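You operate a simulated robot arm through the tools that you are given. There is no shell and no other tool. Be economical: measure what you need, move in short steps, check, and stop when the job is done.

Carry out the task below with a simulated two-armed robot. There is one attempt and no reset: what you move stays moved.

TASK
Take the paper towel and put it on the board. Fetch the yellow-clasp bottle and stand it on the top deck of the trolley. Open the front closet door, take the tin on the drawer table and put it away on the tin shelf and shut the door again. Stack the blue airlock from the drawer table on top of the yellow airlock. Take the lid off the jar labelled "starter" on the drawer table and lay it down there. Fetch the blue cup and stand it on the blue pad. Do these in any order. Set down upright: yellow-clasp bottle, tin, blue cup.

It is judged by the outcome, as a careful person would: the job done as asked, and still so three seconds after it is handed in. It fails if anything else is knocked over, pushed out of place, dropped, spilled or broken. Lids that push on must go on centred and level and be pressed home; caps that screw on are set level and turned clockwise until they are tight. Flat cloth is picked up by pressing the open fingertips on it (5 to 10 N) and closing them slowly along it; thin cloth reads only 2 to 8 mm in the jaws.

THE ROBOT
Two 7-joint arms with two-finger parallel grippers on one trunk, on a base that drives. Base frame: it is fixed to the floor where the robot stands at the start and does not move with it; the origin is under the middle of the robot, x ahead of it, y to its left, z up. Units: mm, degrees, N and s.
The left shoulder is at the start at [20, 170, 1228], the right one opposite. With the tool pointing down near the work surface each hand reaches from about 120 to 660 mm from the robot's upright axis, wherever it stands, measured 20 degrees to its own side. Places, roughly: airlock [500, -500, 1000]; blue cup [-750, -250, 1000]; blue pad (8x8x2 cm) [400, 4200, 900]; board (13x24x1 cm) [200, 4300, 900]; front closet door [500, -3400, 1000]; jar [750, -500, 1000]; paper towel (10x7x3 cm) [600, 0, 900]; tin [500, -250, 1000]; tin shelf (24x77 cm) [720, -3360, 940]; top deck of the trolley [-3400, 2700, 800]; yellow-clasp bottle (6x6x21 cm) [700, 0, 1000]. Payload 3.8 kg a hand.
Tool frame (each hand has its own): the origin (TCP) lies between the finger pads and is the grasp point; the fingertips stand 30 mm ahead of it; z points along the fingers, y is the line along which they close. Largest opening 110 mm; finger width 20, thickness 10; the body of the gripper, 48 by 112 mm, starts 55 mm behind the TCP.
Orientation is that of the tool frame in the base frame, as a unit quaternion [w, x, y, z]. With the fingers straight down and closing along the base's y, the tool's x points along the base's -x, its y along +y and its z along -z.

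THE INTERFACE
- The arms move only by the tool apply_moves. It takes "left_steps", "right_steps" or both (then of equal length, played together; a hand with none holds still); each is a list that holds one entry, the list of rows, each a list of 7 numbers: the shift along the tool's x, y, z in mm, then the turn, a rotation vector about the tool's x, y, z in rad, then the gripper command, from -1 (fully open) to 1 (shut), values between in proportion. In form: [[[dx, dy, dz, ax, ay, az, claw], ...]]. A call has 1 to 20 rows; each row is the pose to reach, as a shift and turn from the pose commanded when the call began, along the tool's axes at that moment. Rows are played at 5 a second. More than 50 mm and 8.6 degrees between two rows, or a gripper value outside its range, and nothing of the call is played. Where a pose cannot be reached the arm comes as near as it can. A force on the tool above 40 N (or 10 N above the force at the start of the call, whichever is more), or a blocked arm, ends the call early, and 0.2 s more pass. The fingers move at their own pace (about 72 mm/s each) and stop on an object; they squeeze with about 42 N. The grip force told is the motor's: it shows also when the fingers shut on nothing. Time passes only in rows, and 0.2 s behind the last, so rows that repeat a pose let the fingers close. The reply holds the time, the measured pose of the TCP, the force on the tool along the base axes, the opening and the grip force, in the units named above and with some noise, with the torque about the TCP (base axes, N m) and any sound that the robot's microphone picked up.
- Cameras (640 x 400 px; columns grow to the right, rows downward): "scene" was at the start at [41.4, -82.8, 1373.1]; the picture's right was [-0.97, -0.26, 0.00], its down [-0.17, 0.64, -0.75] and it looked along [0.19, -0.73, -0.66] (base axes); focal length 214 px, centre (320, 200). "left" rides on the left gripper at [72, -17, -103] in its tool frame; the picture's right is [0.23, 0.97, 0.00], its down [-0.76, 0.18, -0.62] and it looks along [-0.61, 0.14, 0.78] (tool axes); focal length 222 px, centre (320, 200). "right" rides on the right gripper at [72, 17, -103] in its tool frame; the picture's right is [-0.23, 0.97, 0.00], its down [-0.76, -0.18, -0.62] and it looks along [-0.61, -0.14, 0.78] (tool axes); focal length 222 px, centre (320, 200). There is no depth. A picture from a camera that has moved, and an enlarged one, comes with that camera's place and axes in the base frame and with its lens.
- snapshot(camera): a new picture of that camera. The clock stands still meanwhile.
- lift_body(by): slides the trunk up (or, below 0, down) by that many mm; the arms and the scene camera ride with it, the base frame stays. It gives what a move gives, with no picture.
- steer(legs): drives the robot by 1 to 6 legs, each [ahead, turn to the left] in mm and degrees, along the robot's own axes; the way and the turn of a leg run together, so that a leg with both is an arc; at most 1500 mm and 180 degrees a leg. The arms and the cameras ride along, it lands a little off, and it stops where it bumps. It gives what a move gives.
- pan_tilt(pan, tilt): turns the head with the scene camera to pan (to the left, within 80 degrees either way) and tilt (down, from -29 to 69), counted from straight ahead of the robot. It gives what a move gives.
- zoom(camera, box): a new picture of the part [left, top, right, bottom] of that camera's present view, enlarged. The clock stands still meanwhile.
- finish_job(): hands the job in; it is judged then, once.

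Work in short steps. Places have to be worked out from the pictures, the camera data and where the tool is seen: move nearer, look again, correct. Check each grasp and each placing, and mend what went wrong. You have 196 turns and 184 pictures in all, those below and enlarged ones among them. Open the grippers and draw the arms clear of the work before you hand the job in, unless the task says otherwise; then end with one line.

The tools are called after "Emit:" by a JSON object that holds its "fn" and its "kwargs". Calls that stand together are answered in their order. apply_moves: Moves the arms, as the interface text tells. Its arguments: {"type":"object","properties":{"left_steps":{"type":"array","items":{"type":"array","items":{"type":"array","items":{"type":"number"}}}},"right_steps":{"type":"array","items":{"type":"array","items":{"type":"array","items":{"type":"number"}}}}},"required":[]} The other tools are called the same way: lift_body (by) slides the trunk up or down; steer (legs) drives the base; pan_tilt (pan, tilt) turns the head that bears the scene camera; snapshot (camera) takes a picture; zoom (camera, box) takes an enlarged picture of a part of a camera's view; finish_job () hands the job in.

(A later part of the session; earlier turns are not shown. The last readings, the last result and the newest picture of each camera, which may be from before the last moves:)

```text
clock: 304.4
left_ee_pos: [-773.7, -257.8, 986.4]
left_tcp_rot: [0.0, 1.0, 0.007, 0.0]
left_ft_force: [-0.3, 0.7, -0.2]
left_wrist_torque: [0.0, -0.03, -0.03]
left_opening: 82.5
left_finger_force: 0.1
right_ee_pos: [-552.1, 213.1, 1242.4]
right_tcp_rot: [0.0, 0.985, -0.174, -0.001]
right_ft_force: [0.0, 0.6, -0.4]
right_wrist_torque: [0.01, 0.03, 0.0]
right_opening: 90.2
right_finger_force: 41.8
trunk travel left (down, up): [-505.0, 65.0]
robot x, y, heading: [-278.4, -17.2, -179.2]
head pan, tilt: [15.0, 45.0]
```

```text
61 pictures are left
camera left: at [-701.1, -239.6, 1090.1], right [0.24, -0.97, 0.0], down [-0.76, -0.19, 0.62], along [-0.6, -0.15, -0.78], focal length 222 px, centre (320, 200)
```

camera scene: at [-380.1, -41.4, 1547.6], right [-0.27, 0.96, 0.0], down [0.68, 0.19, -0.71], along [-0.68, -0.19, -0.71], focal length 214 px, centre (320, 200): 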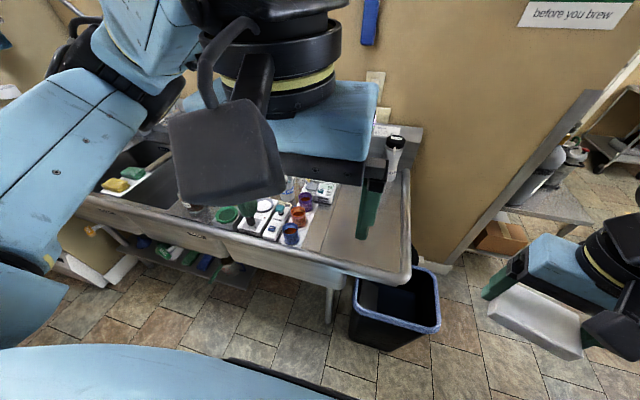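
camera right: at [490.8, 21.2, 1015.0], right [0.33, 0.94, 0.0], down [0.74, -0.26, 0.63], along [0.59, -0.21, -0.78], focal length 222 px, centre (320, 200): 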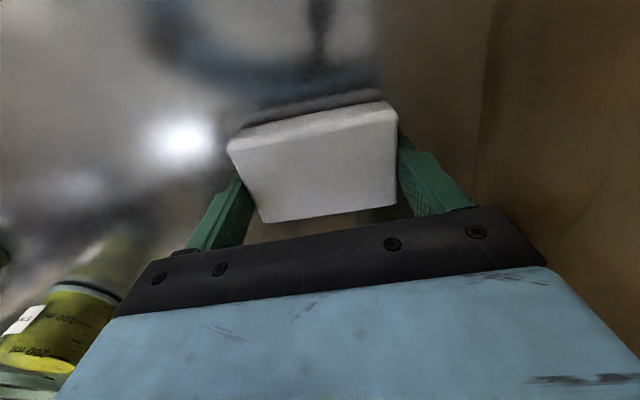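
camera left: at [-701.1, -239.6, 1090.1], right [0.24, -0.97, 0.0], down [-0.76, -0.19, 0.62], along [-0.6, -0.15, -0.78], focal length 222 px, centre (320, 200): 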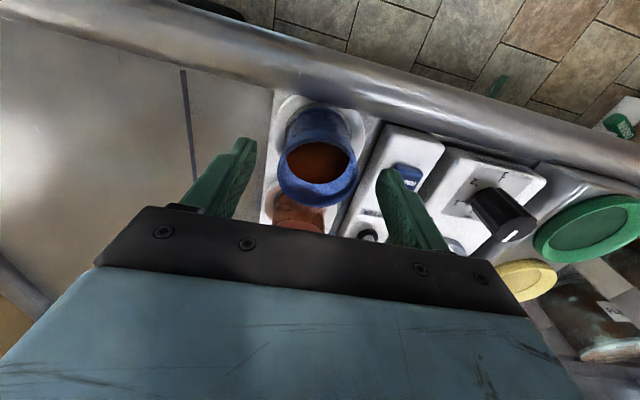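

Cup rim is ≈19 mm ahead of the TCP, well centred. I descend 20 mm and close gently.

Emit:
{"fn": "apply_moves", "kwargs": {"left_steps": [[[0, 0, 10, 0, 0, 0, -0.5], [0, 0, 20, 0, 0, 0, -0.5], [0, 0, 20, 0, 0, 0, -0.2], [0, 0, 20, 0, 0, 0, 0.1], [0, 0, 20, 0, 0, 0, 0.5], [0, 0, 20, 0, 0, 0, 1], [0, 0, 20, 0, 0, 0, 1]]]}}

Emit:
{"fn": "snapshot", "kwargs": {"camera": "left"}}

```text
clock: 306.0
left_ee_pos: [-772.8, -258.4, 967.9]
left_tcp_rot: [0.001, 1.0, 0.007, 0.0]
left_ft_force: [-0.4, -0.2, -0.2]
left_wrist_torque: [0.02, -0.02, -0.03]
left_opening: 51.4
left_finger_force: 41.7
right_ee_pos: [-551.7, 213.0, 1243.5]
right_tcp_rot: [-0.001, 0.985, -0.174, 0.0]
right_ft_force: [0.0, 0.7, 0.1]
right_wrist_torque: [0.0, -0.03, 0.04]
right_opening: 89.7
right_finger_force: 42.2
trunk travel left (down, up): [-505.0, 65.0]
robot x, y, heading: [-276.6, -17.7, -179.1]
head pan, tilt: [15.0, 45.0]
```

```text
60 pictures are left
camera left: at [-701.1, -240.1, 1070.7], right [0.24, -0.97, 0.0], down [-0.76, -0.19, 0.62], along [-0.6, -0.15, -0.78], focal length 222 px, centre (320, 200)
```

left: 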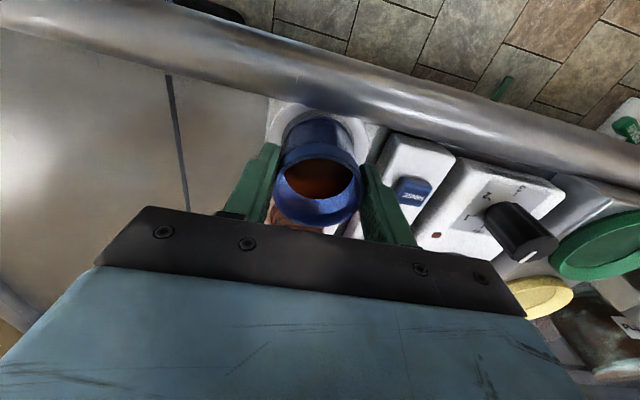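

Cup is gripped. I lift it straight up smoothly, then draw it back.

Emit:
{"fn": "apply_moves", "kwargs": {"left_steps": [[[0, 0, -8, 0, 0, 0, 1], [0, 0, -25, 0, 0, 0, 1], [0, 0, -50, 0, 0, 0, 1], [0, 0, -75, 0, 0, 0, 1], [0, 0, -100, 0, 0, 0, 1], [0, 0, -125, 0, 0, 0, 1], [15, 0, -150, 0, 0, 0, 1], [35, 0, -175, 0, 0, 0, 1], [60, 0, -195, 0, 0, 0, 1], [85, 0, -210, 0, 0, 0, 1], [110, 0, -220, 0, 0, 0, 1], [130, 0, -225, 0, 0, 0, 1], [140, 0, -225, 0, 0, 0, 1]]]}}

Emit:
{"fn": "snapshot", "kwargs": {"camera": "left"}}

```text
clock: 308.8
left_ee_pos: [-633.2, -255.8, 1192.2]
left_tcp_rot: [-0.001, 1.0, 0.007, 0.0]
left_ft_force: [0.4, 0.9, -0.4]
left_wrist_torque: [0.01, -0.01, 0.0]
left_opening: 51.1
left_finger_force: 41.9
right_ee_pos: [-551.8, 212.7, 1242.5]
right_tcp_rot: [-0.001, 0.985, -0.174, 0.0]
right_ft_force: [-0.7, -0.3, 0.0]
right_wrist_torque: [0.0, 0.03, -0.02]
right_opening: 90.0
right_finger_force: 41.8
trunk travel left (down, up): [-505.0, 65.0]
robot x, y, heading: [-282.3, -18.8, -178.8]
head pan, tilt: [15.0, 45.0]
```

```text
59 pictures are left
camera left: at [-560.6, -237.8, 1296.3], right [0.24, -0.97, 0.0], down [-0.76, -0.19, 0.62], along [-0.6, -0.15, -0.78], focal length 222 px, centre (320, 200)
```

left: 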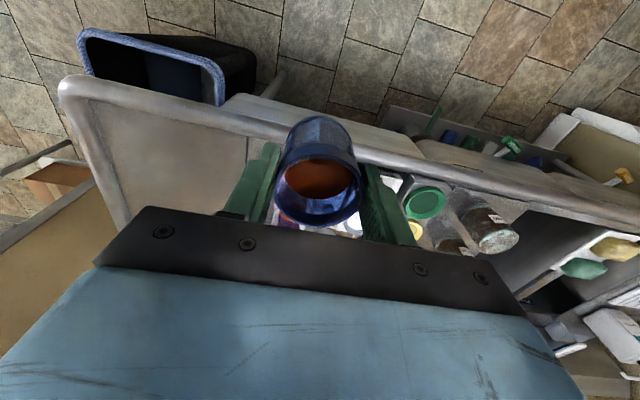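

Cup held upright. I back off, turn to face +y and drive toward the far end, then look.

Emit:
{"fn": "steer", "kwargs": {"legs": [[-150, 0], [0, -90], [1500, 0], [1000, 0]]}}

Emit:
{"fn": "pan_tilt", "kwargs": {"pan": -15, "tilt": 20}}

Emit:
{"fn": "snapshot", "kwargs": {"camera": "scene"}}

```text
clock: 325.7
left_ee_pos: [-402.7, 2833.4, 1191.8]
left_tcp_rot: [0.0, 0.71, -0.704, 0.0]
left_ft_force: [0.2, -0.1, -0.3]
left_wrist_torque: [-0.02, -0.01, 0.01]
left_opening: 51.2
left_finger_force: 41.8
right_ee_pos: [64.1, 2749.7, 1242.7]
right_tcp_rot: [0.001, -0.571, 0.821, 0.0]
right_ft_force: [0.1, -0.1, -1.5]
right_wrist_torque: [-0.01, 0.02, 0.0]
right_opening: 89.7
right_finger_force: 41.9
trunk travel left (down, up): [-505.0, 65.0]
robot x, y, heading: [-168.8, 2478.6, 90.4]
head pan, tilt: [15.0, 45.0]
```

```text
clock: 326.7
left_ee_pos: [-402.7, 2832.6, 1191.8]
left_tcp_rot: [0.0, 0.71, -0.704, 0.0]
left_ft_force: [-0.5, -0.2, -1.1]
left_wrist_torque: [-0.02, 0.01, 0.01]
left_opening: 51.2
left_finger_force: 42.2
right_ee_pos: [65.5, 2748.4, 1242.5]
right_tcp_rot: [0.001, -0.572, 0.821, 0.0]
right_ft_force: [0.4, 0.2, -0.3]
right_wrist_torque: [0.01, -0.02, 0.01]
right_opening: 89.7
right_finger_force: 42.0
trunk travel left (down, up): [-505.0, 65.0]
robot x, y, heading: [-167.8, 2476.7, 90.5]
head pan, tilt: [-15.0, 20.0]
```

```text
58 pictures are left
camera scene: at [-145.3, 2588.3, 1586.2], right [0.97, -0.25, 0.0], down [-0.09, -0.33, -0.94], along [0.24, 0.91, -0.34], focal length 214 px, centre (320, 200)
```

scene: 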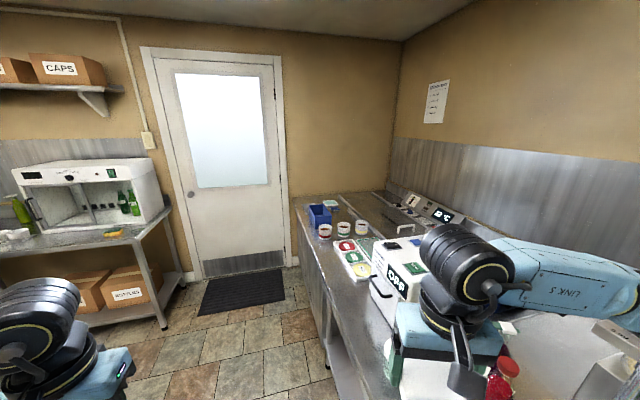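

The counter at right holds several items. I zoom in to find the blue pad and board.

Emit:
{"fn": "zoom", "kwargs": {"camera": "scene", "box": [290, 185, 410, 300]}}

```text
3.48 times, centred on (350, 242) of scene
camera zoom: at [-145.3, 2588.3, 1586.2], right [0.97, -0.25, 0.0], down [-0.09, -0.33, -0.94], along [0.24, 0.91, -0.34], focal length 746 px, centre (216, 52)
```

zoom: 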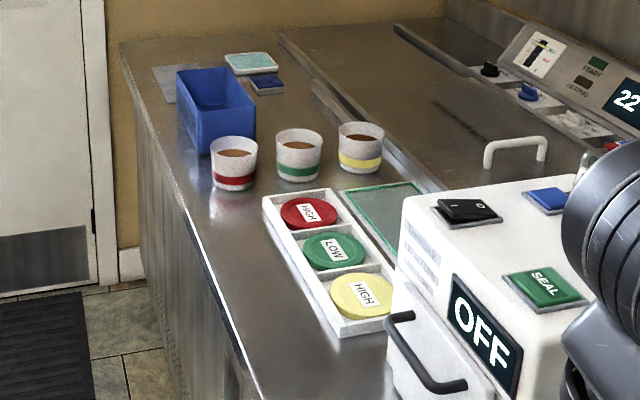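

Pad at ≈(407,4202); board (flat pale sheet) at ≈(190,4250), blue bin in front of it at y≈3890. I drive around on the left to face the counter near y≈4150.

Emit:
{"fn": "steer", "kwargs": {"legs": [[0, 15], [900, 0], [0, -15], [840, 0], [0, -105]]}}

Emit:
{"fn": "pan_tilt", "kwargs": {"pan": 15, "tilt": 35}}

Emit:
{"fn": "snapshot", "kwargs": {"camera": "scene"}}

```text
clock: 328.0
left_ee_pos: [-482.0, 2765.6, 1192.0]
left_tcp_rot: [0.0, 0.788, -0.616, 0.0]
left_ft_force: [-0.8, 0.6, -0.9]
left_wrist_torque: [0.01, -0.02, 0.04]
left_opening: 50.9
left_finger_force: 41.6
right_ee_pos: [-8.7, 2792.3, 1243.2]
right_tcp_rot: [0.001, -0.664, 0.748, -0.001]
right_ft_force: [0.1, 0.0, -0.2]
right_wrist_torque: [0.03, -0.03, -0.02]
right_opening: 90.0
right_finger_force: 41.6
trunk travel left (down, up): [-505.0, 65.0]
robot x, y, heading: [-169.1, 2477.7, 104.0]
head pan, tilt: [-15.0, 20.0]
stopped in leg 1: the robot was blocked; the commanded pose is now the measured one
```

```text
clock: 328.9
left_ee_pos: [-480.7, 2766.7, 1192.3]
left_tcp_rot: [0.001, 0.789, -0.615, 0.0]
left_ft_force: [0.6, 0.1, -0.1]
left_wrist_torque: [-0.01, 0.0, 0.0]
left_opening: 51.1
left_finger_force: 41.9
right_ee_pos: [-6.3, 2793.3, 1241.9]
right_tcp_rot: [0.0, -0.664, 0.748, -0.001]
right_ft_force: [0.5, -0.7, 0.5]
right_wrist_torque: [0.02, -0.01, 0.02]
right_opening: 89.9
right_finger_force: 42.3
trunk travel left (down, up): [-505.0, 65.0]
robot x, y, heading: [-171.6, 2476.5, 104.2]
head pan, tilt: [15.0, 35.0]
```

```text
56 pictures are left
camera scene: at [-218.2, 2572.6, 1562.4], right [0.88, 0.48, 0.0], down [0.28, -0.5, -0.82], along [-0.4, 0.72, -0.57], focal length 214 px, centre (320, 200)
```

scene: 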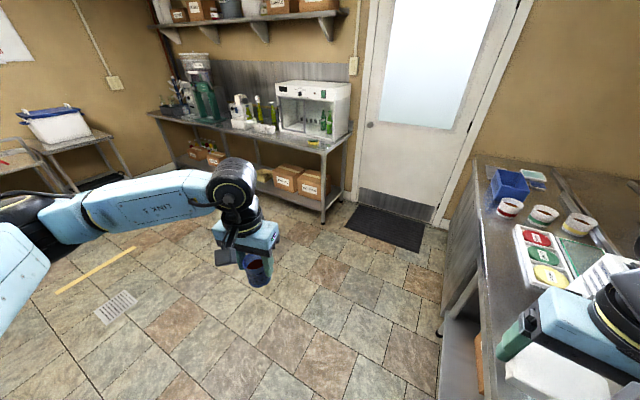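

The base tail touched the counter while turning. Driving ahead on this heading moves away from it; I continue along 104°.

Emit:
{"fn": "steer", "kwargs": {"legs": [[900, 0], [0, -14], [820, 0]]}}

Emit:
{"fn": "steer", "kwargs": {"legs": [[0, -105]]}}

Emit:
{"fn": "snapshot", "kwargs": {"camera": "scene"}}

```text
clock: 338.6
left_ee_pos: [-623.9, 4534.6, 1191.9]
left_tcp_rot: [0.001, 0.709, -0.706, 0.0]
left_ft_force: [-0.5, -0.5, -0.7]
left_wrist_torque: [0.01, 0.0, 0.01]
left_opening: 50.8
left_finger_force: 42.6
right_ee_pos: [-156.3, 4448.6, 1242.7]
right_tcp_rot: [0.001, -0.569, 0.822, -0.002]
right_ft_force: [-0.1, 0.1, 0.0]
right_wrist_torque: [0.0, 0.0, 0.01]
right_opening: 89.9
right_finger_force: 42.0
trunk travel left (down, up): [-505.0, 65.0]
robot x, y, heading: [-393.6, 4179.5, 90.0]
head pan, tilt: [15.0, 35.0]
```

```text
clock: 341.8
left_ee_pos: [-166.8, 4497.1, 1197.3]
left_tcp_rot: [-0.008, -0.211, 0.977, 0.012]
left_ft_force: [-0.3, 0.2, -1.4]
left_wrist_torque: [0.01, 0.03, 0.01]
left_opening: 51.4
left_finger_force: 42.0
right_ee_pos: [-9.7, 4067.9, 1242.3]
right_tcp_rot: [-0.037, -0.052, 0.998, 0.003]
right_ft_force: [0.4, 0.1, 0.2]
right_wrist_torque: [0.02, 0.0, -0.01]
right_opening: 89.8
right_finger_force: 42.2
trunk travel left (down, up): [-505.0, 65.0]
robot x, y, heading: [-387.4, 4167.1, 37.7]
head pan, tilt: [15.0, 35.0]
stopped in leg 1: the robot was blocked; the commanded pose is now the measured one
```

```text
55 pictures are left
camera scene: at [-307.7, 4207.2, 1564.8], right [0.8, -0.61, -0.03], down [-0.35, -0.43, -0.83], along [0.49, 0.67, -0.56], focal length 214 px, centre (320, 200)
```

scene: 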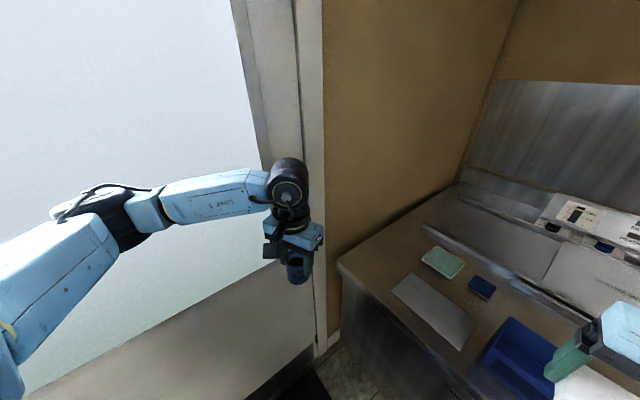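

The left elbow met the door wall. The base can get closer sideways, so: first the towel with the right hand while facing +y (counter on the right). I back around to about (-250,4040), heading 90.

Emit:
{"fn": "steer", "kwargs": {"legs": [[0, 72], [-400, 0], [0, -20], [230, 0]]}}

Emit:
{"fn": "pan_tilt", "kwargs": {"pan": -55, "tilt": 45}}

Emit:
{"fn": "snapshot", "kwargs": {"camera": "scene"}}

```text
clock: 343.2
left_ee_pos: [-244.0, 4549.1, 1194.1]
left_tcp_rot: [-0.006, -0.31, 0.951, 0.005]
left_ft_force: [0.2, -0.7, -0.5]
left_wrist_torque: [-0.02, 0.03, 0.0]
left_opening: 51.1
left_finger_force: 41.7
right_ee_pos: [-5.7, 4161.3, 1244.8]
right_tcp_rot: [-0.035, -0.154, 0.987, -0.008]
right_ft_force: [0.3, -0.3, 0.4]
right_wrist_torque: [0.01, 0.03, -0.02]
right_opening: 89.9
right_finger_force: 42.4
trunk travel left (down, up): [-505.0, 65.0]
robot x, y, heading: [-388.6, 4169.0, 49.4]
head pan, tilt: [15.0, 35.0]
stopped in leg 1: the robot was blocked; the commanded pose is now the measured one
```

```text
clock: 344.6
left_ee_pos: [-244.0, 4550.0, 1193.2]
left_tcp_rot: [-0.006, -0.312, 0.95, 0.005]
left_ft_force: [-0.3, 0.2, -0.3]
left_wrist_torque: [-0.01, -0.03, 0.0]
left_opening: 51.2
left_finger_force: 41.5
right_ee_pos: [-4.8, 4161.7, 1243.6]
right_tcp_rot: [-0.035, -0.155, 0.987, -0.005]
right_ft_force: [0.6, 0.3, -0.1]
right_wrist_torque: [-0.03, 0.05, 0.0]
right_opening: 89.8
right_finger_force: 42.1
trunk travel left (down, up): [-505.0, 65.0]
robot x, y, heading: [-386.4, 4172.7, 49.1]
head pan, tilt: [-55.0, 45.0]
```

```text
54 pictures are left
camera scene: at [-285.1, 4154.0, 1546.9], right [-0.1, -0.99, -0.02], down [-0.71, 0.08, -0.7], along [0.7, -0.06, -0.71], focal length 214 px, centre (320, 200)
```

scene: 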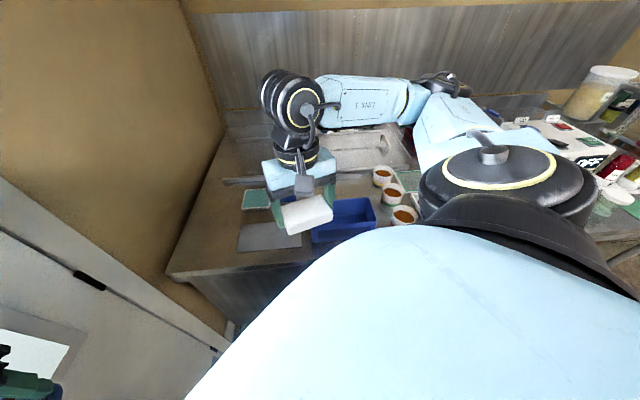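

Interesting: from here the right hand already reaches the board (centre ≈(200,4298), long side along y). I carry the towel over it and lower to z≈975, levelling and aligning.

Emit:
{"fn": "apply_moves", "kwargs": {"right_steps": [[[-37, 12, -3, 0, -0.01, 0.05, 1], [-75, 24, -5, 0, -0.02, 0.1, 1], [-112, 36, -8, 0, -0.03, 0.15, 1], [-150, 47, -11, 0, -0.045, 0.2, 1], [-188, 59, -13, 0, -0.06, 0.25, 1], [-225, 71, -16, 0, -0.07, 0.3, 1], [-228, 71, 29, 0, -0.07, 0.3, 1], [-231, 71, 74, 0, -0.07, 0.3, 1], [-234, 71, 119, 0, -0.07, 0.3, 1], [-238, 71, 164, 0, -0.07, 0.3, 1], [-241, 71, 209, 0, -0.07, 0.3, 1], [-244, 71, 253, 0, -0.07, 0.3, 1], [-244, 71, 253, 0, -0.07, 0.3, 1]]]}}

Emit:
{"fn": "snapshot", "kwargs": {"camera": "right"}}

```text
clock: 347.4
left_ee_pos: [-245.7, 4550.0, 1191.7]
left_tcp_rot: [-0.006, -0.312, 0.95, 0.004]
left_ft_force: [0.4, 0.2, -0.6]
left_wrist_torque: [-0.01, -0.02, -0.01]
left_opening: 51.1
left_finger_force: 41.9
right_ee_pos: [188.5, 4296.7, 975.0]
right_tcp_rot: [0.001, -0.006, 1.0, -0.005]
right_ft_force: [0.4, -0.4, -0.2]
right_wrist_torque: [-0.01, 0.03, -0.01]
right_opening: 89.7
right_finger_force: 41.8
trunk travel left (down, up): [-505.0, 65.0]
robot x, y, heading: [-386.7, 4171.6, 49.6]
head pan, tilt: [-55.0, 45.0]
```

```text
53 pictures are left
camera right: at [116.7, 4314.5, 1078.4], right [0.22, 0.98, -0.01], down [0.76, -0.16, 0.63], along [0.61, -0.14, -0.78], focal length 222 px, centre (320, 200)
```

right: 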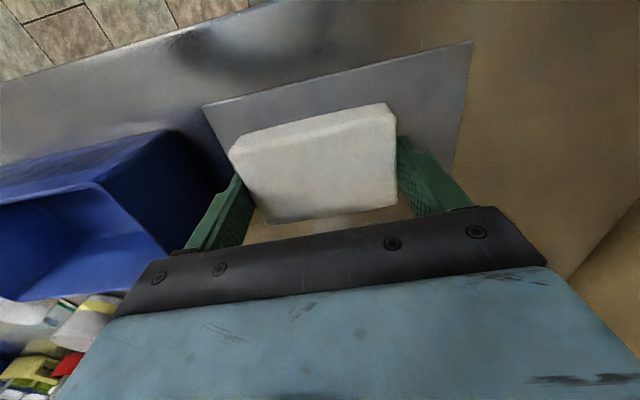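

Board spans x≈149–279, y≈4213–4411. I shift +20 x, +12 y and lower to contact.

Emit:
{"fn": "apply_moves", "kwargs": {"right_steps": [[[-20, 12, 0, 0, 0, 0, 1], [-20, 12, 15, 0, 0, 0, 1], [-20, 12, 28, 0, 0, 0, 1], [-20, 12, 34, 0, 0, 0, 1], [-20, 12, 39, 0, 0, 0, 1], [-20, 12, 44, 0, 0, 0, 1], [-20, 12, 49, 0, 0, 0, 1], [-20, 12, 54, 0, 0, 0, 1], [-20, 12, 59, 0, 0, 0, 1]]]}}

```text
clock: 349.4
left_ee_pos: [-244.7, 4549.3, 1192.7]
left_tcp_rot: [-0.006, -0.311, 0.95, 0.005]
left_ft_force: [-0.3, 0.2, -1.0]
left_wrist_torque: [-0.02, 0.0, 0.0]
left_opening: 51.1
left_finger_force: 41.7
right_ee_pos: [208.1, 4309.6, 915.7]
right_tcp_rot: [0.002, -0.005, 1.0, -0.006]
right_ft_force: [-0.4, 0.3, 0.3]
right_wrist_torque: [0.01, 0.02, -0.02]
right_opening: 90.1
right_finger_force: 42.6
trunk travel left (down, up): [-505.0, 65.0]
robot x, y, heading: [-389.0, 4171.2, 49.3]
head pan, tilt: [-55.0, 45.0]
```

No contact yet at 916; I continue lowering.

Emit:
{"fn": "apply_moves", "kwargs": {"right_steps": [[[0, 0, 4, 0, 0, 0, 1], [0, 0, 8, 0, 0, 0, 1], [0, 0, 12, 0, 0, 0, 1], [0, 0, 16, 0, 0, 0, 1], [0, 0, 20, 0, 0, 0, 1], [0, 0, 24, 0, 0, 0, 1], [0, 0, 28, 0, 0, 0, 1], [0, 0, 32, 0, 0, 0, 1]]]}}

Emit:
{"fn": "snapshot", "kwargs": {"camera": "right"}}

```text
clock: 350.9
left_ee_pos: [-244.2, 4548.0, 1194.3]
left_tcp_rot: [-0.003, -0.307, 0.952, 0.003]
left_ft_force: [-1.0, 0.3, -1.3]
left_wrist_torque: [-0.03, 0.0, -0.01]
left_opening: 51.4
left_finger_force: 42.5
right_ee_pos: [207.6, 4310.8, 895.9]
right_tcp_rot: [0.003, -0.003, 1.0, -0.005]
right_ft_force: [-3.1, -2.5, 6.7]
right_wrist_torque: [0.16, 0.08, 0.08]
right_opening: 89.8
right_finger_force: 42.0
trunk travel left (down, up): [-505.0, 65.0]
robot x, y, heading: [-386.7, 4172.3, 49.2]
head pan, tilt: [-55.0, 45.0]
stopped in row 7 (right hand): the force on the tool passed its limit at 45 N (the readings are from after the stop); the commanded pose is now the measured one
```

```text
52 pictures are left
camera right: at [135.4, 4326.8, 999.0], right [0.22, 0.98, -0.01], down [0.76, -0.17, 0.63], along [0.61, -0.15, -0.78], focal length 222 px, centre (320, 200)
```

right: 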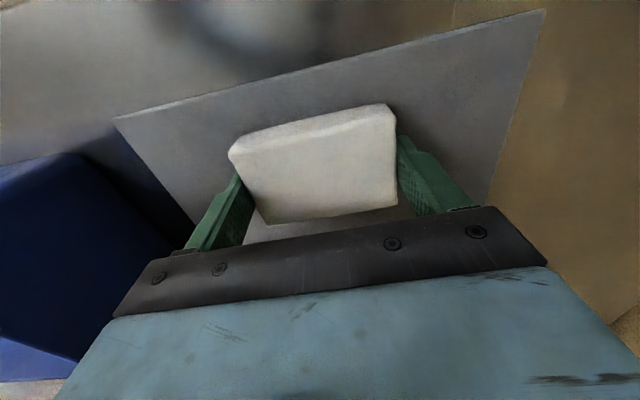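

Contact at 896; the towel sits in the middle of the board. I release and rise.

Emit:
{"fn": "apply_moves", "kwargs": {"right_steps": [[[0, 0, -1, 0, 0, 0, 1], [0, 0, -1, 0, 0, 0, -0.7], [0, 0, -1, 0, 0, 0, -1], [0, 0, -1, 0, 0, 0, -1], [0, 0, -40, 0, 0, 0, -1], [0, 0, -85, 0, 0, 0, -1], [0, 0, -130, 0, 0, 0, -1], [0, 0, -175, 0, 0, 0, -1], [0, 0, -220, 0, 0, 0, -1], [40, -20, -260, 0, 0, 0, -1], [80, -40, -280, 0, 0, 0, -1], [120, -60, -300, 0, 0, 0, -1]]]}}

Emit:
{"fn": "snapshot", "kwargs": {"camera": "right"}}

```text
refused: row 10 steps farther than a row can; nothing moved
```

```text
51 pictures are left
camera right: at [135.4, 4326.8, 999.0], right [0.22, 0.98, -0.01], down [0.76, -0.17, 0.63], along [0.61, -0.15, -0.78], focal length 222 px, centre (320, 200)
```

right: 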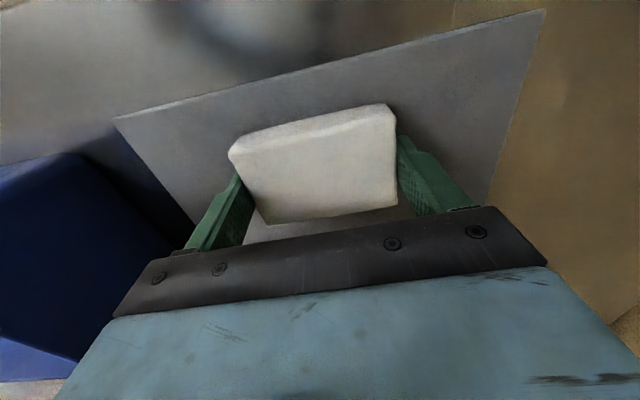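

One row was too long; I resend with smaller steps.

Emit:
{"fn": "apply_moves", "kwargs": {"right_steps": [[[0, 0, -1, 0, 0, 0, 1], [0, 0, -1, 0, 0, 0, -0.7], [0, 0, -1, 0, 0, 0, -1], [0, 0, -1, 0, 0, 0, -1], [0, 0, -40, 0, 0, 0, -1], [0, 0, -85, 0, 0, 0, -1], [0, 0, -130, 0, 0, 0, -1], [0, 0, -175, 0, 0, 0, -1], [0, 0, -220, 0, 0, 0, -1], [20, -10, -255, 0, 0, 0, -1], [55, -20, -280, 0, 0, 0, -1], [90, -30, -300, 0, 0, 0, -1], [130, -40, -310, 0, 0, 0, -1]]]}}

Emit:
{"fn": "snapshot", "kwargs": {"camera": "right"}}

```text
clock: 353.7
left_ee_pos: [-245.3, 4548.9, 1192.1]
left_tcp_rot: [-0.004, -0.309, 0.951, 0.003]
left_ft_force: [0.7, -0.2, -1.0]
left_wrist_torque: [0.02, -0.02, 0.0]
left_opening: 51.2
left_finger_force: 41.8
right_ee_pos: [76.4, 4271.8, 1206.3]
right_tcp_rot: [0.003, -0.003, 1.0, -0.005]
right_ft_force: [0.1, -0.4, 0.1]
right_wrist_torque: [0.0, 0.05, 0.0]
right_opening: 110.3
right_finger_force: 0.1
trunk travel left (down, up): [-505.0, 65.0]
robot x, y, heading: [-388.6, 4175.0, 49.2]
head pan, tilt: [-55.0, 45.0]
```

```text
50 pictures are left
camera right: at [3.5, 4288.0, 1308.2], right [0.22, 0.98, -0.01], down [0.76, -0.17, 0.63], along [0.61, -0.14, -0.78], focal length 222 px, centre (320, 200)
```

right: 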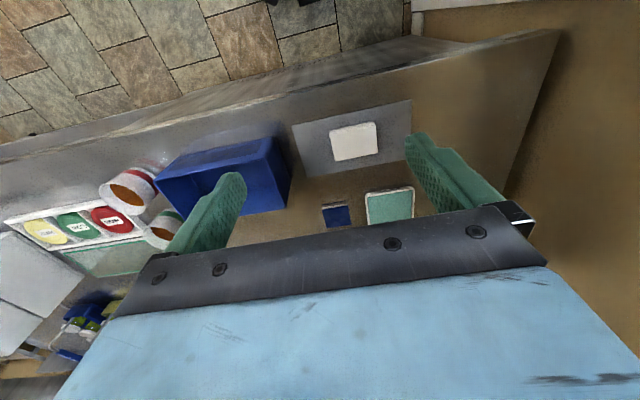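

Towel placed well on the board. For the cup I'll approach with the counter on my left: back away, swing round to heading −105, then reverse alongside the counter to about (-260,4230), heading −90.

Emit:
{"fn": "steer", "kwargs": {"legs": [[-250, 0], [0, -117], [363, 0], [0, -37], [-600, 0], [0, 15]]}}

Emit:
{"fn": "pan_tilt", "kwargs": {"pan": 75, "tilt": 45}}

Emit:
{"fn": "snapshot", "kwargs": {"camera": "scene"}}

```text
clock: 368.0
left_ee_pos: [-101.4, 3845.0, 1186.1]
left_tcp_rot: [-0.006, 0.782, 0.623, 0.003]
left_ft_force: [0.6, -0.5, -0.8]
left_wrist_torque: [0.02, -0.03, 0.01]
left_opening: 51.0
left_finger_force: 41.5
right_ee_pos: [-527.2, 3840.9, 1204.3]
right_tcp_rot: [-0.011, 0.935, 0.355, -0.009]
right_ft_force: [-0.2, 0.0, -0.2]
right_wrist_torque: [-0.01, 0.03, 0.03]
right_opening: 110.2
right_finger_force: 0.0
trunk travel left (down, up): [-505.0, 65.0]
robot x, y, heading: [-254.1, 4236.2, -89.8]
head pan, tilt: [-55.0, 45.0]
```

```text
clock: 370.1
left_ee_pos: [-102.2, 3844.9, 1186.4]
left_tcp_rot: [-0.007, 0.783, 0.623, 0.004]
left_ft_force: [-0.2, -0.5, -1.0]
left_wrist_torque: [-0.01, -0.01, 0.01]
left_opening: 51.3
left_finger_force: 42.3
right_ee_pos: [-527.2, 3841.9, 1204.5]
right_tcp_rot: [-0.011, 0.935, 0.354, -0.009]
right_ft_force: [-0.5, 0.4, 0.0]
right_wrist_torque: [-0.01, 0.06, -0.01]
right_opening: 109.9
right_finger_force: 0.1
trunk travel left (down, up): [-505.0, 65.0]
robot x, y, heading: [-255.9, 4232.0, -89.7]
head pan, tilt: [75.0, 45.0]
```

```text
49 pictures are left
camera scene: at [-180.0, 4189.5, 1547.6], right [-0.26, -0.97, 0.0], down [-0.68, 0.18, -0.71], along [0.68, -0.18, -0.71], focal length 214 px, centre (320, 200)
```

scene: 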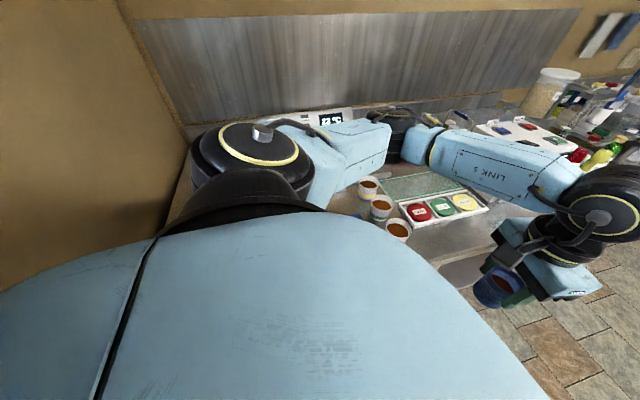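

In position. I carry the cup left over the counter to above the pad (403,4243) and look with the left camera.

Emit:
{"fn": "apply_moves", "kwargs": {"left_steps": [[[33, 27, 0, 0, 0, 0, 1], [67, 54, 0, 0, 0, 0, 1], [100, 81, 0, 0, 0, 0, 1], [134, 108, 0, 0, 0, 0, 1], [167, 135, 0, 0, 0, 0, 1], [201, 162, 0, 0, 0, 0, 1], [234, 189, 0, 0, 0, 0, 1], [268, 216, 0, 0, 0, 0, 1], [301, 243, 10, 0, 0, 0, 1], [335, 270, 20, 0, 0, 0, 1], [368, 297, 35, 0, 0, 0, 1], [402, 324, 50, 0, 0, 0, 1], [435, 351, 65, 0, 0, 0, 1], [469, 378, 80, 0, 0, 0, 1], [502, 404, 95, 0, 0, 0, 1], [502, 404, 95, 0, 0, 0, 1]]]}}

Emit:
{"fn": "snapshot", "kwargs": {"camera": "left"}}

```text
clock: 373.5
left_ee_pos: [404.0, 4245.9, 1095.1]
left_tcp_rot: [-0.008, 0.782, 0.624, 0.004]
left_ft_force: [-0.7, -0.7, -1.8]
left_wrist_torque: [0.03, -0.01, -0.03]
left_opening: 51.1
left_finger_force: 41.4
left hand out of reach, approached as far as the arm can: row 6, 7, 10, 11, 12, 13
right_ee_pos: [-527.8, 3840.9, 1204.1]
right_tcp_rot: [-0.011, 0.935, 0.354, -0.009]
right_ft_force: [0.1, -0.2, -0.2]
right_wrist_torque: [0.0, 0.03, -0.01]
right_opening: 109.9
right_finger_force: 0.0
trunk travel left (down, up): [-505.0, 65.0]
robot x, y, heading: [-259.4, 4233.0, -89.9]
head pan, tilt: [75.0, 45.0]
```

```text
48 pictures are left
camera left: at [403.6, 4317.9, 1200.3], right [1.0, 0.0, 0.0], down [0.01, -0.79, 0.61], along [0.0, -0.61, -0.79], focal length 222 px, centre (320, 200)
```

left: 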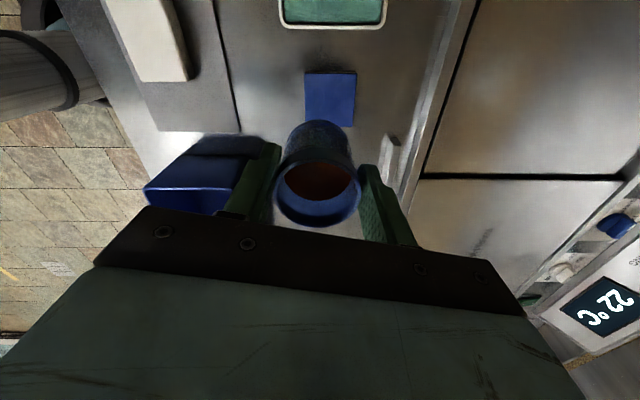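

Reached. Pad centre ≈(416,4241). I shift over it, then lower the trunk 115 mm to bring the cup down close, and check.

Emit:
{"fn": "apply_moves", "kwargs": {"left_steps": [[[-1, 6, 0, 0, 0, 0, 1], [-2, 13, 0, 0, 0, 0, 1], [-2, 13, 0, 0, 0, 0, 1]]]}}

Emit:
{"fn": "lift_body", "kwargs": {"by": -115}}

Emit:
{"fn": "snapshot", "kwargs": {"camera": "left"}}

```text
clock: 374.3
left_ee_pos: [415.9, 4241.2, 1095.0]
left_tcp_rot: [-0.007, 0.782, 0.623, 0.002]
left_ft_force: [0.5, 0.5, -0.1]
left_wrist_torque: [0.01, 0.01, -0.01]
left_opening: 51.2
left_finger_force: 42.5
right_ee_pos: [-527.8, 3841.6, 1204.7]
right_tcp_rot: [-0.011, 0.935, 0.354, -0.009]
right_ft_force: [-0.1, -0.8, -0.2]
right_wrist_torque: [-0.01, 0.03, 0.0]
right_opening: 109.8
right_finger_force: 0.0
trunk travel left (down, up): [-505.0, 65.0]
robot x, y, heading: [-257.7, 4233.3, -89.9]
head pan, tilt: [75.0, 45.0]
```

```text
clock: 375.7
left_ee_pos: [415.4, 4240.6, 980.8]
left_tcp_rot: [-0.007, 0.782, 0.623, 0.004]
left_ft_force: [0.9, 0.9, -1.5]
left_wrist_torque: [-0.04, 0.02, -0.02]
left_opening: 50.7
left_finger_force: 42.7
right_ee_pos: [-527.7, 3841.7, 1089.9]
right_tcp_rot: [-0.011, 0.935, 0.354, -0.009]
right_ft_force: [0.4, -0.3, -0.5]
right_wrist_torque: [-0.02, 0.0, 0.01]
right_opening: 109.9
right_finger_force: 0.0
trunk travel left (down, up): [-390.0, 180.0]
robot x, y, heading: [-256.4, 4233.2, -89.9]
head pan, tilt: [75.0, 45.0]
```

```text
47 pictures are left
camera left: at [415.6, 4313.1, 1085.3], right [1.0, 0.0, 0.0], down [0.01, -0.79, 0.61], along [0.0, -0.61, -0.79], focal length 222 px, centre (320, 200)
```

left: 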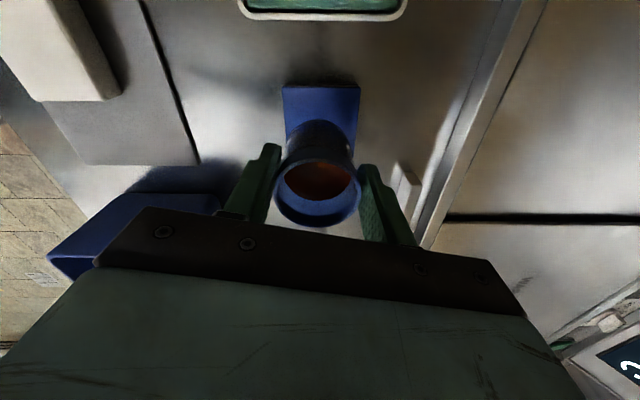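

Well aligned; pad centre maybe 5 mm further toward −y. I shift and lower slowly until the cup touches.

Emit:
{"fn": "apply_moves", "kwargs": {"left_steps": [[[-5, 1, 8, 0, 0, 0, 1], [-5, 1, 16, 0, 0, 0, 1], [-5, 1, 22, 0, 0, 0, 1], [-5, 1, 28, 0, 0, 0, 1], [-5, 1, 33, 0, 0, 0, 1], [-5, 1, 38, 0, 0, 0, 1], [-5, 1, 43, 0, 0, 0, 1]]]}}

```text
clock: 377.3
left_ee_pos: [415.1, 4235.6, 937.9]
left_tcp_rot: [-0.005, 0.782, 0.623, 0.006]
left_ft_force: [-1.4, -0.3, 10.1]
left_wrist_torque: [-0.2, 0.04, 0.0]
left_opening: 51.2
left_finger_force: 41.6
right_ee_pos: [-528.2, 3842.5, 1088.8]
right_tcp_rot: [-0.011, 0.935, 0.354, -0.009]
right_ft_force: [-0.4, 0.3, 0.2]
right_wrist_torque: [0.03, 0.0, 0.0]
right_opening: 110.1
right_finger_force: 0.0
trunk travel left (down, up): [-390.0, 180.0]
robot x, y, heading: [-258.9, 4233.7, -89.8]
head pan, tilt: [75.0, 45.0]
```

Contact (10 N) at 938. I look once before releasing.

Emit:
{"fn": "zoom", "kwargs": {"camera": "left", "box": [220, 40, 420, 260]}}

```text
1.82 times, centred on (320, 150) of left
camera zoom: at [415.2, 4308.5, 1043.8], right [1.0, 0.0, 0.0], down [0.0, -0.79, 0.61], along [0.0, -0.61, -0.79], focal length 404 px, centre (320, 291)
```

zoom: 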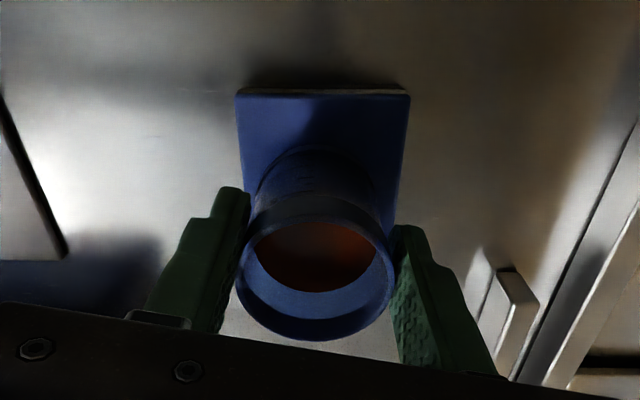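

Cup is on the pad, reasonably centred. I open gently and rise.

Emit:
{"fn": "apply_moves", "kwargs": {"left_steps": [[[0, 0, -1, 0, 0, 0, 1], [0, 0, -1, 0, 0, 0, -0.05], [0, 0, -1, 0, 0, 0, -0.2], [0, 0, -1, 0, 0, 0, -0.4], [0, 0, -1, 0, 0, 0, -0.4], [0, 0, -25, 0, 0, 0, -0.4], [0, 0, -60, 0, 0, 0, -0.4], [0, 0, -100, 0, 0, 0, -0.5], [0, 0, -145, 0, 0, 0, -0.5], [0, 0, -190, 0, 0, 0, -0.5]]]}}

Emit:
{"fn": "snapshot", "kwargs": {"camera": "left"}}

```text
clock: 379.5
left_ee_pos: [415.3, 4233.5, 1127.9]
left_tcp_rot: [-0.008, 0.782, 0.624, 0.003]
left_ft_force: [0.3, 0.1, 0.5]
left_wrist_torque: [-0.01, -0.01, -0.01]
left_opening: 82.4
left_finger_force: 0.1
right_ee_pos: [-528.4, 3842.9, 1089.7]
right_tcp_rot: [-0.011, 0.936, 0.353, -0.008]
right_ft_force: [0.3, 0.3, -0.2]
right_wrist_torque: [0.02, 0.01, -0.02]
right_opening: 110.0
right_finger_force: 0.1
trunk travel left (down, up): [-390.0, 180.0]
robot x, y, heading: [-257.4, 4235.8, -89.8]
head pan, tilt: [75.0, 45.0]
```

```text
45 pictures are left
camera left: at [414.9, 4306.5, 1234.0], right [1.0, 0.0, 0.0], down [0.01, -0.79, 0.61], along [0.0, -0.61, -0.79], focal length 222 px, centre (320, 200)
```

left: 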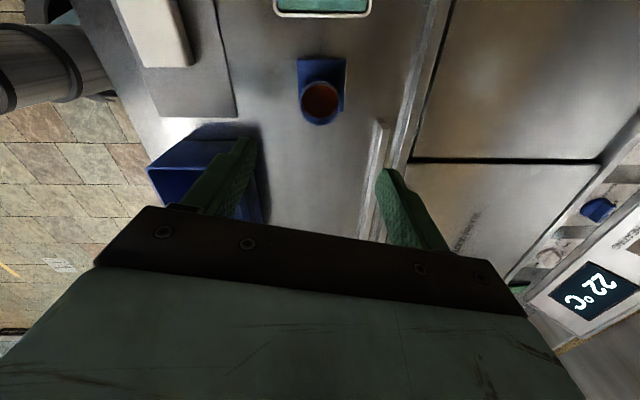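

The cup stands on the blue pad. Now the bottle: I bring the left arm back, raise the trunk, and drive back toward the table.

Emit:
{"fn": "apply_moves", "kwargs": {"left_steps": [[[-33, -27, -8, 0, 0, 0, -1], [-67, -54, -16, 0, 0, 0, -1], [-100, -81, -24, 0, 0, 0, -1], [-134, -108, -32, 0, 0, 0, -1], [-167, -135, -40, 0, 0, 0, -1], [-201, -162, -48, 0, 0, 0, -1], [-234, -189, -56, 0, 0, 0, -1], [-268, -216, -64, 0, 0, 0, -1], [-301, -243, -72, 0, 0, 0, -1], [-335, -270, -80, 0, 0, 0, -1], [-368, -297, -88, 0, 0, 0, -1], [-390, -324, -96, 0, 0, 0, -1], [-400, -360, -104, 0, 0, 0, -1], [-400, -400, -110, 0, 0, 0, -1]]]}}

Emit:
{"fn": "lift_body", "kwargs": {"by": 115}}

Emit:
{"fn": "steer", "kwargs": {"legs": [[1500, 0], [1500, 0], [1000, 0]]}}

Emit:
{"fn": "pan_tilt", "kwargs": {"pan": 0, "tilt": 30}}

Emit:
{"fn": "snapshot", "kwargs": {"camera": "scene"}}

```text
clock: 382.5
left_ee_pos: [278.5, 4154.9, 1055.2]
left_tcp_rot: [0.046, 0.775, 0.63, -0.007]
left_ft_force: [1.1, 6.1, -1.3]
left_wrist_torque: [-0.39, -0.07, -0.01]
left_opening: 110.2
left_finger_force: 0.0
left hand out of reach, approached as far as the arm can: row 2, 3, 4, 5, 6, 7, 8, 9, 10, 11, 12, 13, 14
right_ee_pos: [-526.8, 3842.4, 1089.4]
right_tcp_rot: [-0.011, 0.935, 0.354, -0.01]
right_ft_force: [0.1, 0.0, -0.3]
right_wrist_torque: [0.0, -0.02, 0.0]
right_opening: 110.0
right_finger_force: 0.0
trunk travel left (down, up): [-390.0, 180.0]
robot x, y, heading: [-258.2, 4230.6, -90.0]
head pan, tilt: [75.0, 45.0]
```

```text
clock: 384.0
left_ee_pos: [281.7, 4164.8, 1170.0]
left_tcp_rot: [0.032, 0.775, 0.63, 0.02]
left_ft_force: [-0.8, -0.8, 0.4]
left_wrist_torque: [-0.02, 0.0, 0.0]
left_opening: 110.0
left_finger_force: 0.1
right_ee_pos: [-527.5, 3841.9, 1204.4]
right_tcp_rot: [-0.011, 0.935, 0.354, -0.009]
right_ft_force: [-0.4, -0.9, -1.2]
right_wrist_torque: [0.03, 0.02, -0.01]
right_opening: 109.9
right_finger_force: 0.0
trunk travel left (down, up): [-505.0, 65.0]
robot x, y, heading: [-260.0, 4234.9, -89.7]
head pan, tilt: [75.0, 45.0]
```

```text
clock: 403.2
left_ee_pos: [281.9, 161.7, 1169.7]
left_tcp_rot: [0.032, 0.776, 0.629, 0.019]
left_ft_force: [-0.8, -0.2, 0.1]
left_wrist_torque: [-0.01, -0.02, 0.0]
left_opening: 109.8
left_finger_force: 0.0
right_ee_pos: [-529.2, -157.1, 1204.8]
right_tcp_rot: [-0.011, 0.936, 0.351, -0.009]
right_ft_force: [-0.9, -0.1, 0.8]
right_wrist_torque: [-0.03, 0.02, -0.01]
right_opening: 109.9
right_finger_force: 0.1
trunk travel left (down, up): [-505.0, 65.0]
robot x, y, heading: [-256.0, 230.9, -89.9]
head pan, tilt: [75.0, 45.0]
```

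```text
clock: 404.7
left_ee_pos: [283.7, 161.3, 1170.5]
left_tcp_rot: [0.031, 0.777, 0.629, 0.02]
left_ft_force: [-0.4, -1.0, -0.3]
left_wrist_torque: [-0.03, 0.02, -0.03]
left_opening: 109.9
left_finger_force: 0.1
right_ee_pos: [-527.1, -157.2, 1204.7]
right_tcp_rot: [-0.01, 0.936, 0.352, -0.009]
right_ft_force: [0.1, 0.4, -0.3]
right_wrist_torque: [-0.02, 0.01, 0.01]
right_opening: 110.0
right_finger_force: 0.0
trunk travel left (down, up): [-505.0, 65.0]
robot x, y, heading: [-258.5, 235.9, -89.9]
head pan, tilt: [0.0, 30.0]
```

```text
44 pictures are left
camera scene: at [-257.4, 120.1, 1570.2], right [-1.0, 0.0, 0.0], down [0.0, 0.5, -0.87], along [0.0, -0.87, -0.5], focal length 214 px, centre (320, 200)
```

scene: 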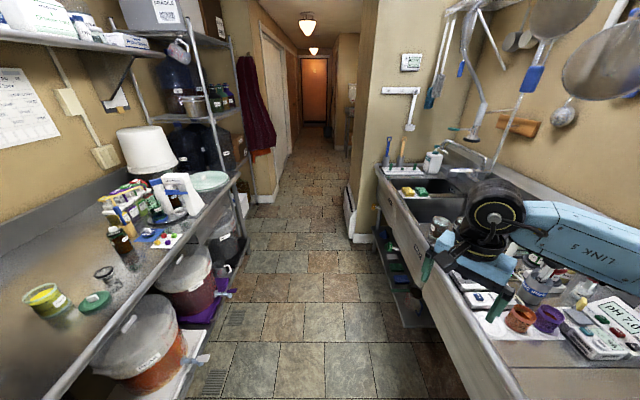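

The left arm did not follow (it stayed stretched to the left), though nothing blocked the drive. I bring it in via a forward arc: first forward, then inward.

Emit:
{"fn": "apply_moves", "kwargs": {"left_steps": [[[-20, 4, -10, 0, 0, 0, -1], [-45, 10, -25, 0, 0, 0, -1], [-85, 18, -35, 0, 0, 0, -1], [-125, 26, -45, 0, 0, 0, -1], [-165, 35, -55, 0, 0, 0, -1], [-205, 44, -65, 0, 0, 0, -1], [-244, 52, -75, 0, 0, 0, -1], [-255, 20, -85, 0, 0, 0, -1], [-265, -20, -95, 0, 0, 0, -1], [-275, -60, -105, 0, 0, 0, -1], [-285, -100, -115, 0, 0, 0, -1], [-295, -140, -125, 0, 0, 0, -1], [-305, -180, -135, 0, 0, 0, -1], [-312, -220, -145, 0, 0, 0, -1], [-317, -260, -150, 0, 0, 0, -1], [-317, -290, -150, 0, 0, 0, -1]]]}}

```text
clock: 408.1
left_ee_pos: [228.7, -8.1, 1110.1]
left_tcp_rot: [0.033, 0.777, 0.629, 0.015]
left_ft_force: [0.0, 0.8, 0.0]
left_wrist_torque: [0.01, 0.02, 0.04]
left_opening: 109.9
left_finger_force: 0.0
left hand out of reach, approached as far as the arm can: row 1, 2, 3, 4, 5, 6, 7, 8, 9, 10, 11, 12, 13, 14, 15, 16
right_ee_pos: [-527.1, -155.8, 1204.4]
right_tcp_rot: [-0.011, 0.936, 0.352, -0.009]
right_ft_force: [-0.3, -0.9, 0.1]
right_wrist_torque: [0.02, 0.01, 0.01]
right_opening: 110.1
right_finger_force: 0.0
trunk travel left (down, up): [-505.0, 65.0]
robot x, y, heading: [-258.0, 232.2, -90.0]
head pan, tilt: [0.0, 30.0]
```

Emit:
{"fn": "apply_moves", "kwargs": {"left_steps": [[[-25, -10, 0, 0, 0, 0, -1], [-50, -25, 0, 0, 0, 0, -1], [-75, -45, 0, 0, 0, 0, -1], [-100, -70, 0, 0, 0, 0, -1], [-120, -100, 0, 0, 0, 0, -1], [-140, -135, 0, 0, 0, 0, -1], [-159, -171, 0, 0, 0, 0, -1], [-165, -210, 0, 0, 0, 0, -1], [-165, -250, 0, 0, 0, 0, -1]]]}}

Emit:
{"fn": "pan_tilt", "kwargs": {"pan": 40, "tilt": 40}}

Emit:
{"fn": "snapshot", "kwargs": {"camera": "scene"}}

```text
clock: 410.1
left_ee_pos: [-45.4, -121.2, 1098.5]
left_tcp_rot: [0.032, 0.777, 0.629, 0.018]
left_ft_force: [-1.0, 0.4, 0.2]
left_wrist_torque: [0.01, -0.01, -0.04]
left_opening: 109.8
left_finger_force: 0.1
left hand out of reach, approached as far as the arm can: row 1, 9
right_ee_pos: [-529.7, -156.4, 1205.1]
right_tcp_rot: [-0.01, 0.936, 0.351, -0.009]
right_ft_force: [-0.1, 0.7, -0.5]
right_wrist_torque: [0.03, -0.03, 0.01]
right_opening: 110.1
right_finger_force: 0.1
trunk travel left (down, up): [-505.0, 65.0]
robot x, y, heading: [-259.6, 230.8, -90.1]
head pan, tilt: [0.0, 30.0]
```

```text
clock: 411.2
left_ee_pos: [-45.8, -120.4, 1098.5]
left_tcp_rot: [0.031, 0.777, 0.628, 0.019]
left_ft_force: [-0.5, 0.2, 0.7]
left_wrist_torque: [0.02, -0.03, 0.02]
left_opening: 109.8
left_finger_force: 0.0
right_ee_pos: [-527.8, -155.8, 1205.9]
right_tcp_rot: [-0.01, 0.936, 0.352, -0.009]
right_ft_force: [0.1, -0.8, -1.1]
right_wrist_torque: [-0.01, 0.01, -0.01]
right_opening: 109.9
right_finger_force: 0.0
trunk travel left (down, up): [-505.0, 65.0]
robot x, y, heading: [-256.5, 234.4, -90.1]
head pan, tilt: [40.0, 40.0]
```

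```text
43 pictures are left
camera scene: at [-202.8, 145.3, 1554.8], right [-0.77, -0.64, 0.0], down [-0.41, 0.49, -0.77], along [0.49, -0.59, -0.64], focal length 214 px, centre (320, 200)
```

scene: 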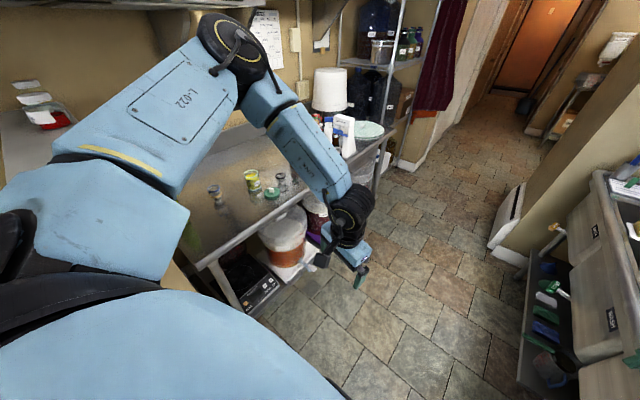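

The left hand is in front again. I raise it to the normal travel pose.

Emit:
{"fn": "apply_moves", "kwargs": {"left_steps": [[[2, -12, -38, 0, 0, 0, -1], [4, -25, -76, 0, 0, 0, -1], [6, -38, -114, 0, 0, 0, -1], [8, -50, -152, 0, 0, 0, -1], [9, -62, -190, 0, 0, 0, -1], [9, -74, -225, 0, 0, 0, -1], [9, -74, -225, 0, 0, 0, -1]]]}}

Emit:
{"fn": "snapshot", "kwargs": {"camera": "scene"}}

```text
clock: 412.8
left_ee_pos: [-131.9, -91.4, 1318.4]
left_tcp_rot: [0.031, 0.776, 0.63, 0.019]
left_ft_force: [0.6, -0.2, 0.5]
left_wrist_torque: [-0.03, 0.02, 0.01]
left_opening: 110.0
left_finger_force: 0.1
right_ee_pos: [-526.7, -156.2, 1204.6]
right_tcp_rot: [-0.011, 0.936, 0.352, -0.009]
right_ft_force: [-0.2, 0.5, -0.6]
right_wrist_torque: [-0.02, 0.03, -0.02]
right_opening: 110.1
right_finger_force: 0.1
trunk travel left (down, up): [-505.0, 65.0]
robot x, y, heading: [-252.3, 233.8, -90.0]
head pan, tilt: [40.0, 40.0]
```

```text
42 pictures are left
camera scene: at [-202.4, 145.2, 1554.8], right [-0.77, -0.64, 0.0], down [-0.41, 0.49, -0.77], along [0.49, -0.59, -0.64], focal length 214 px, centre (320, 200)
```

scene: 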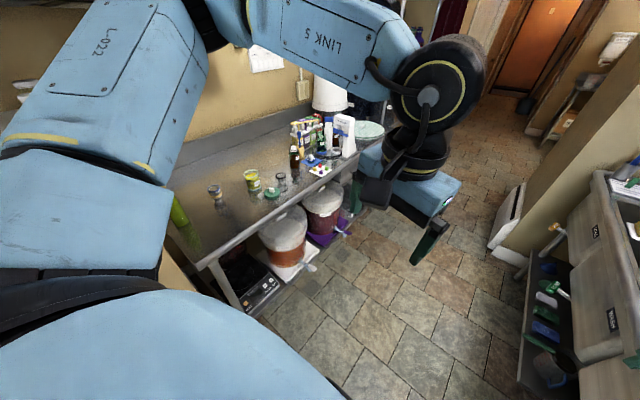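

The elbow is now up, which is fine and clear of the half-wall. I drive to the table position facing it.

Emit:
{"fn": "steer", "kwargs": {"legs": [[0, 45], [330, 0], [0, 59], [70, 0]]}}

Emit:
{"fn": "pan_tilt", "kwargs": {"pan": 0, "tilt": 45}}

Emit:
{"fn": "snapshot", "kwargs": {"camera": "scene"}}

```text
clock: 420.2
left_ee_pos: [332.4, 214.5, 1317.8]
left_tcp_rot: [0.005, -0.014, 0.999, 0.037]
left_ft_force: [0.3, 0.7, -0.6]
left_wrist_torque: [-0.03, 0.02, 0.02]
left_opening: 109.8
left_finger_force: 0.0
right_ee_pos: [488.8, -154.8, 1205.0]
right_tcp_rot: [0.0, 0.303, 0.953, -0.014]
right_ft_force: [-0.1, 0.9, -0.2]
right_wrist_torque: [-0.03, 0.02, 0.0]
right_opening: 109.9
right_finger_force: 0.0
trunk travel left (down, up): [-505.0, 65.0]
robot x, y, heading: [46.7, 18.2, 13.3]
head pan, tilt: [40.0, 40.0]
```

```text
clock: 421.3
left_ee_pos: [332.7, 213.1, 1318.7]
left_tcp_rot: [0.004, -0.013, 0.999, 0.036]
left_ft_force: [-0.2, -0.2, 0.9]
left_wrist_torque: [0.01, -0.01, -0.04]
left_opening: 110.3
left_finger_force: 0.1
right_ee_pos: [489.0, -155.6, 1205.2]
right_tcp_rot: [0.0, 0.304, 0.953, -0.013]
right_ft_force: [0.2, 0.1, -0.5]
right_wrist_torque: [-0.01, 0.01, -0.01]
right_opening: 109.7
right_finger_force: 0.1
trunk travel left (down, up): [-505.0, 65.0]
robot x, y, heading: [45.1, 18.1, 13.3]
head pan, tilt: [0.0, 45.0]
```

```text
41 pictures are left
camera scene: at [145.2, 40.5, 1547.5], right [0.23, -0.97, 0.0], down [-0.69, -0.16, -0.71], along [0.69, 0.16, -0.71], focal length 214 px, centre (320, 200)
```

scene: 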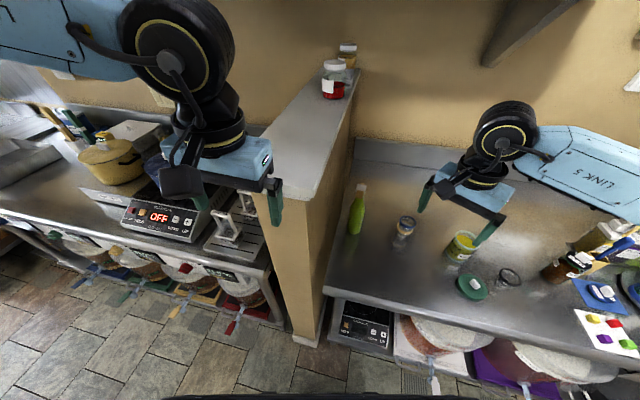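

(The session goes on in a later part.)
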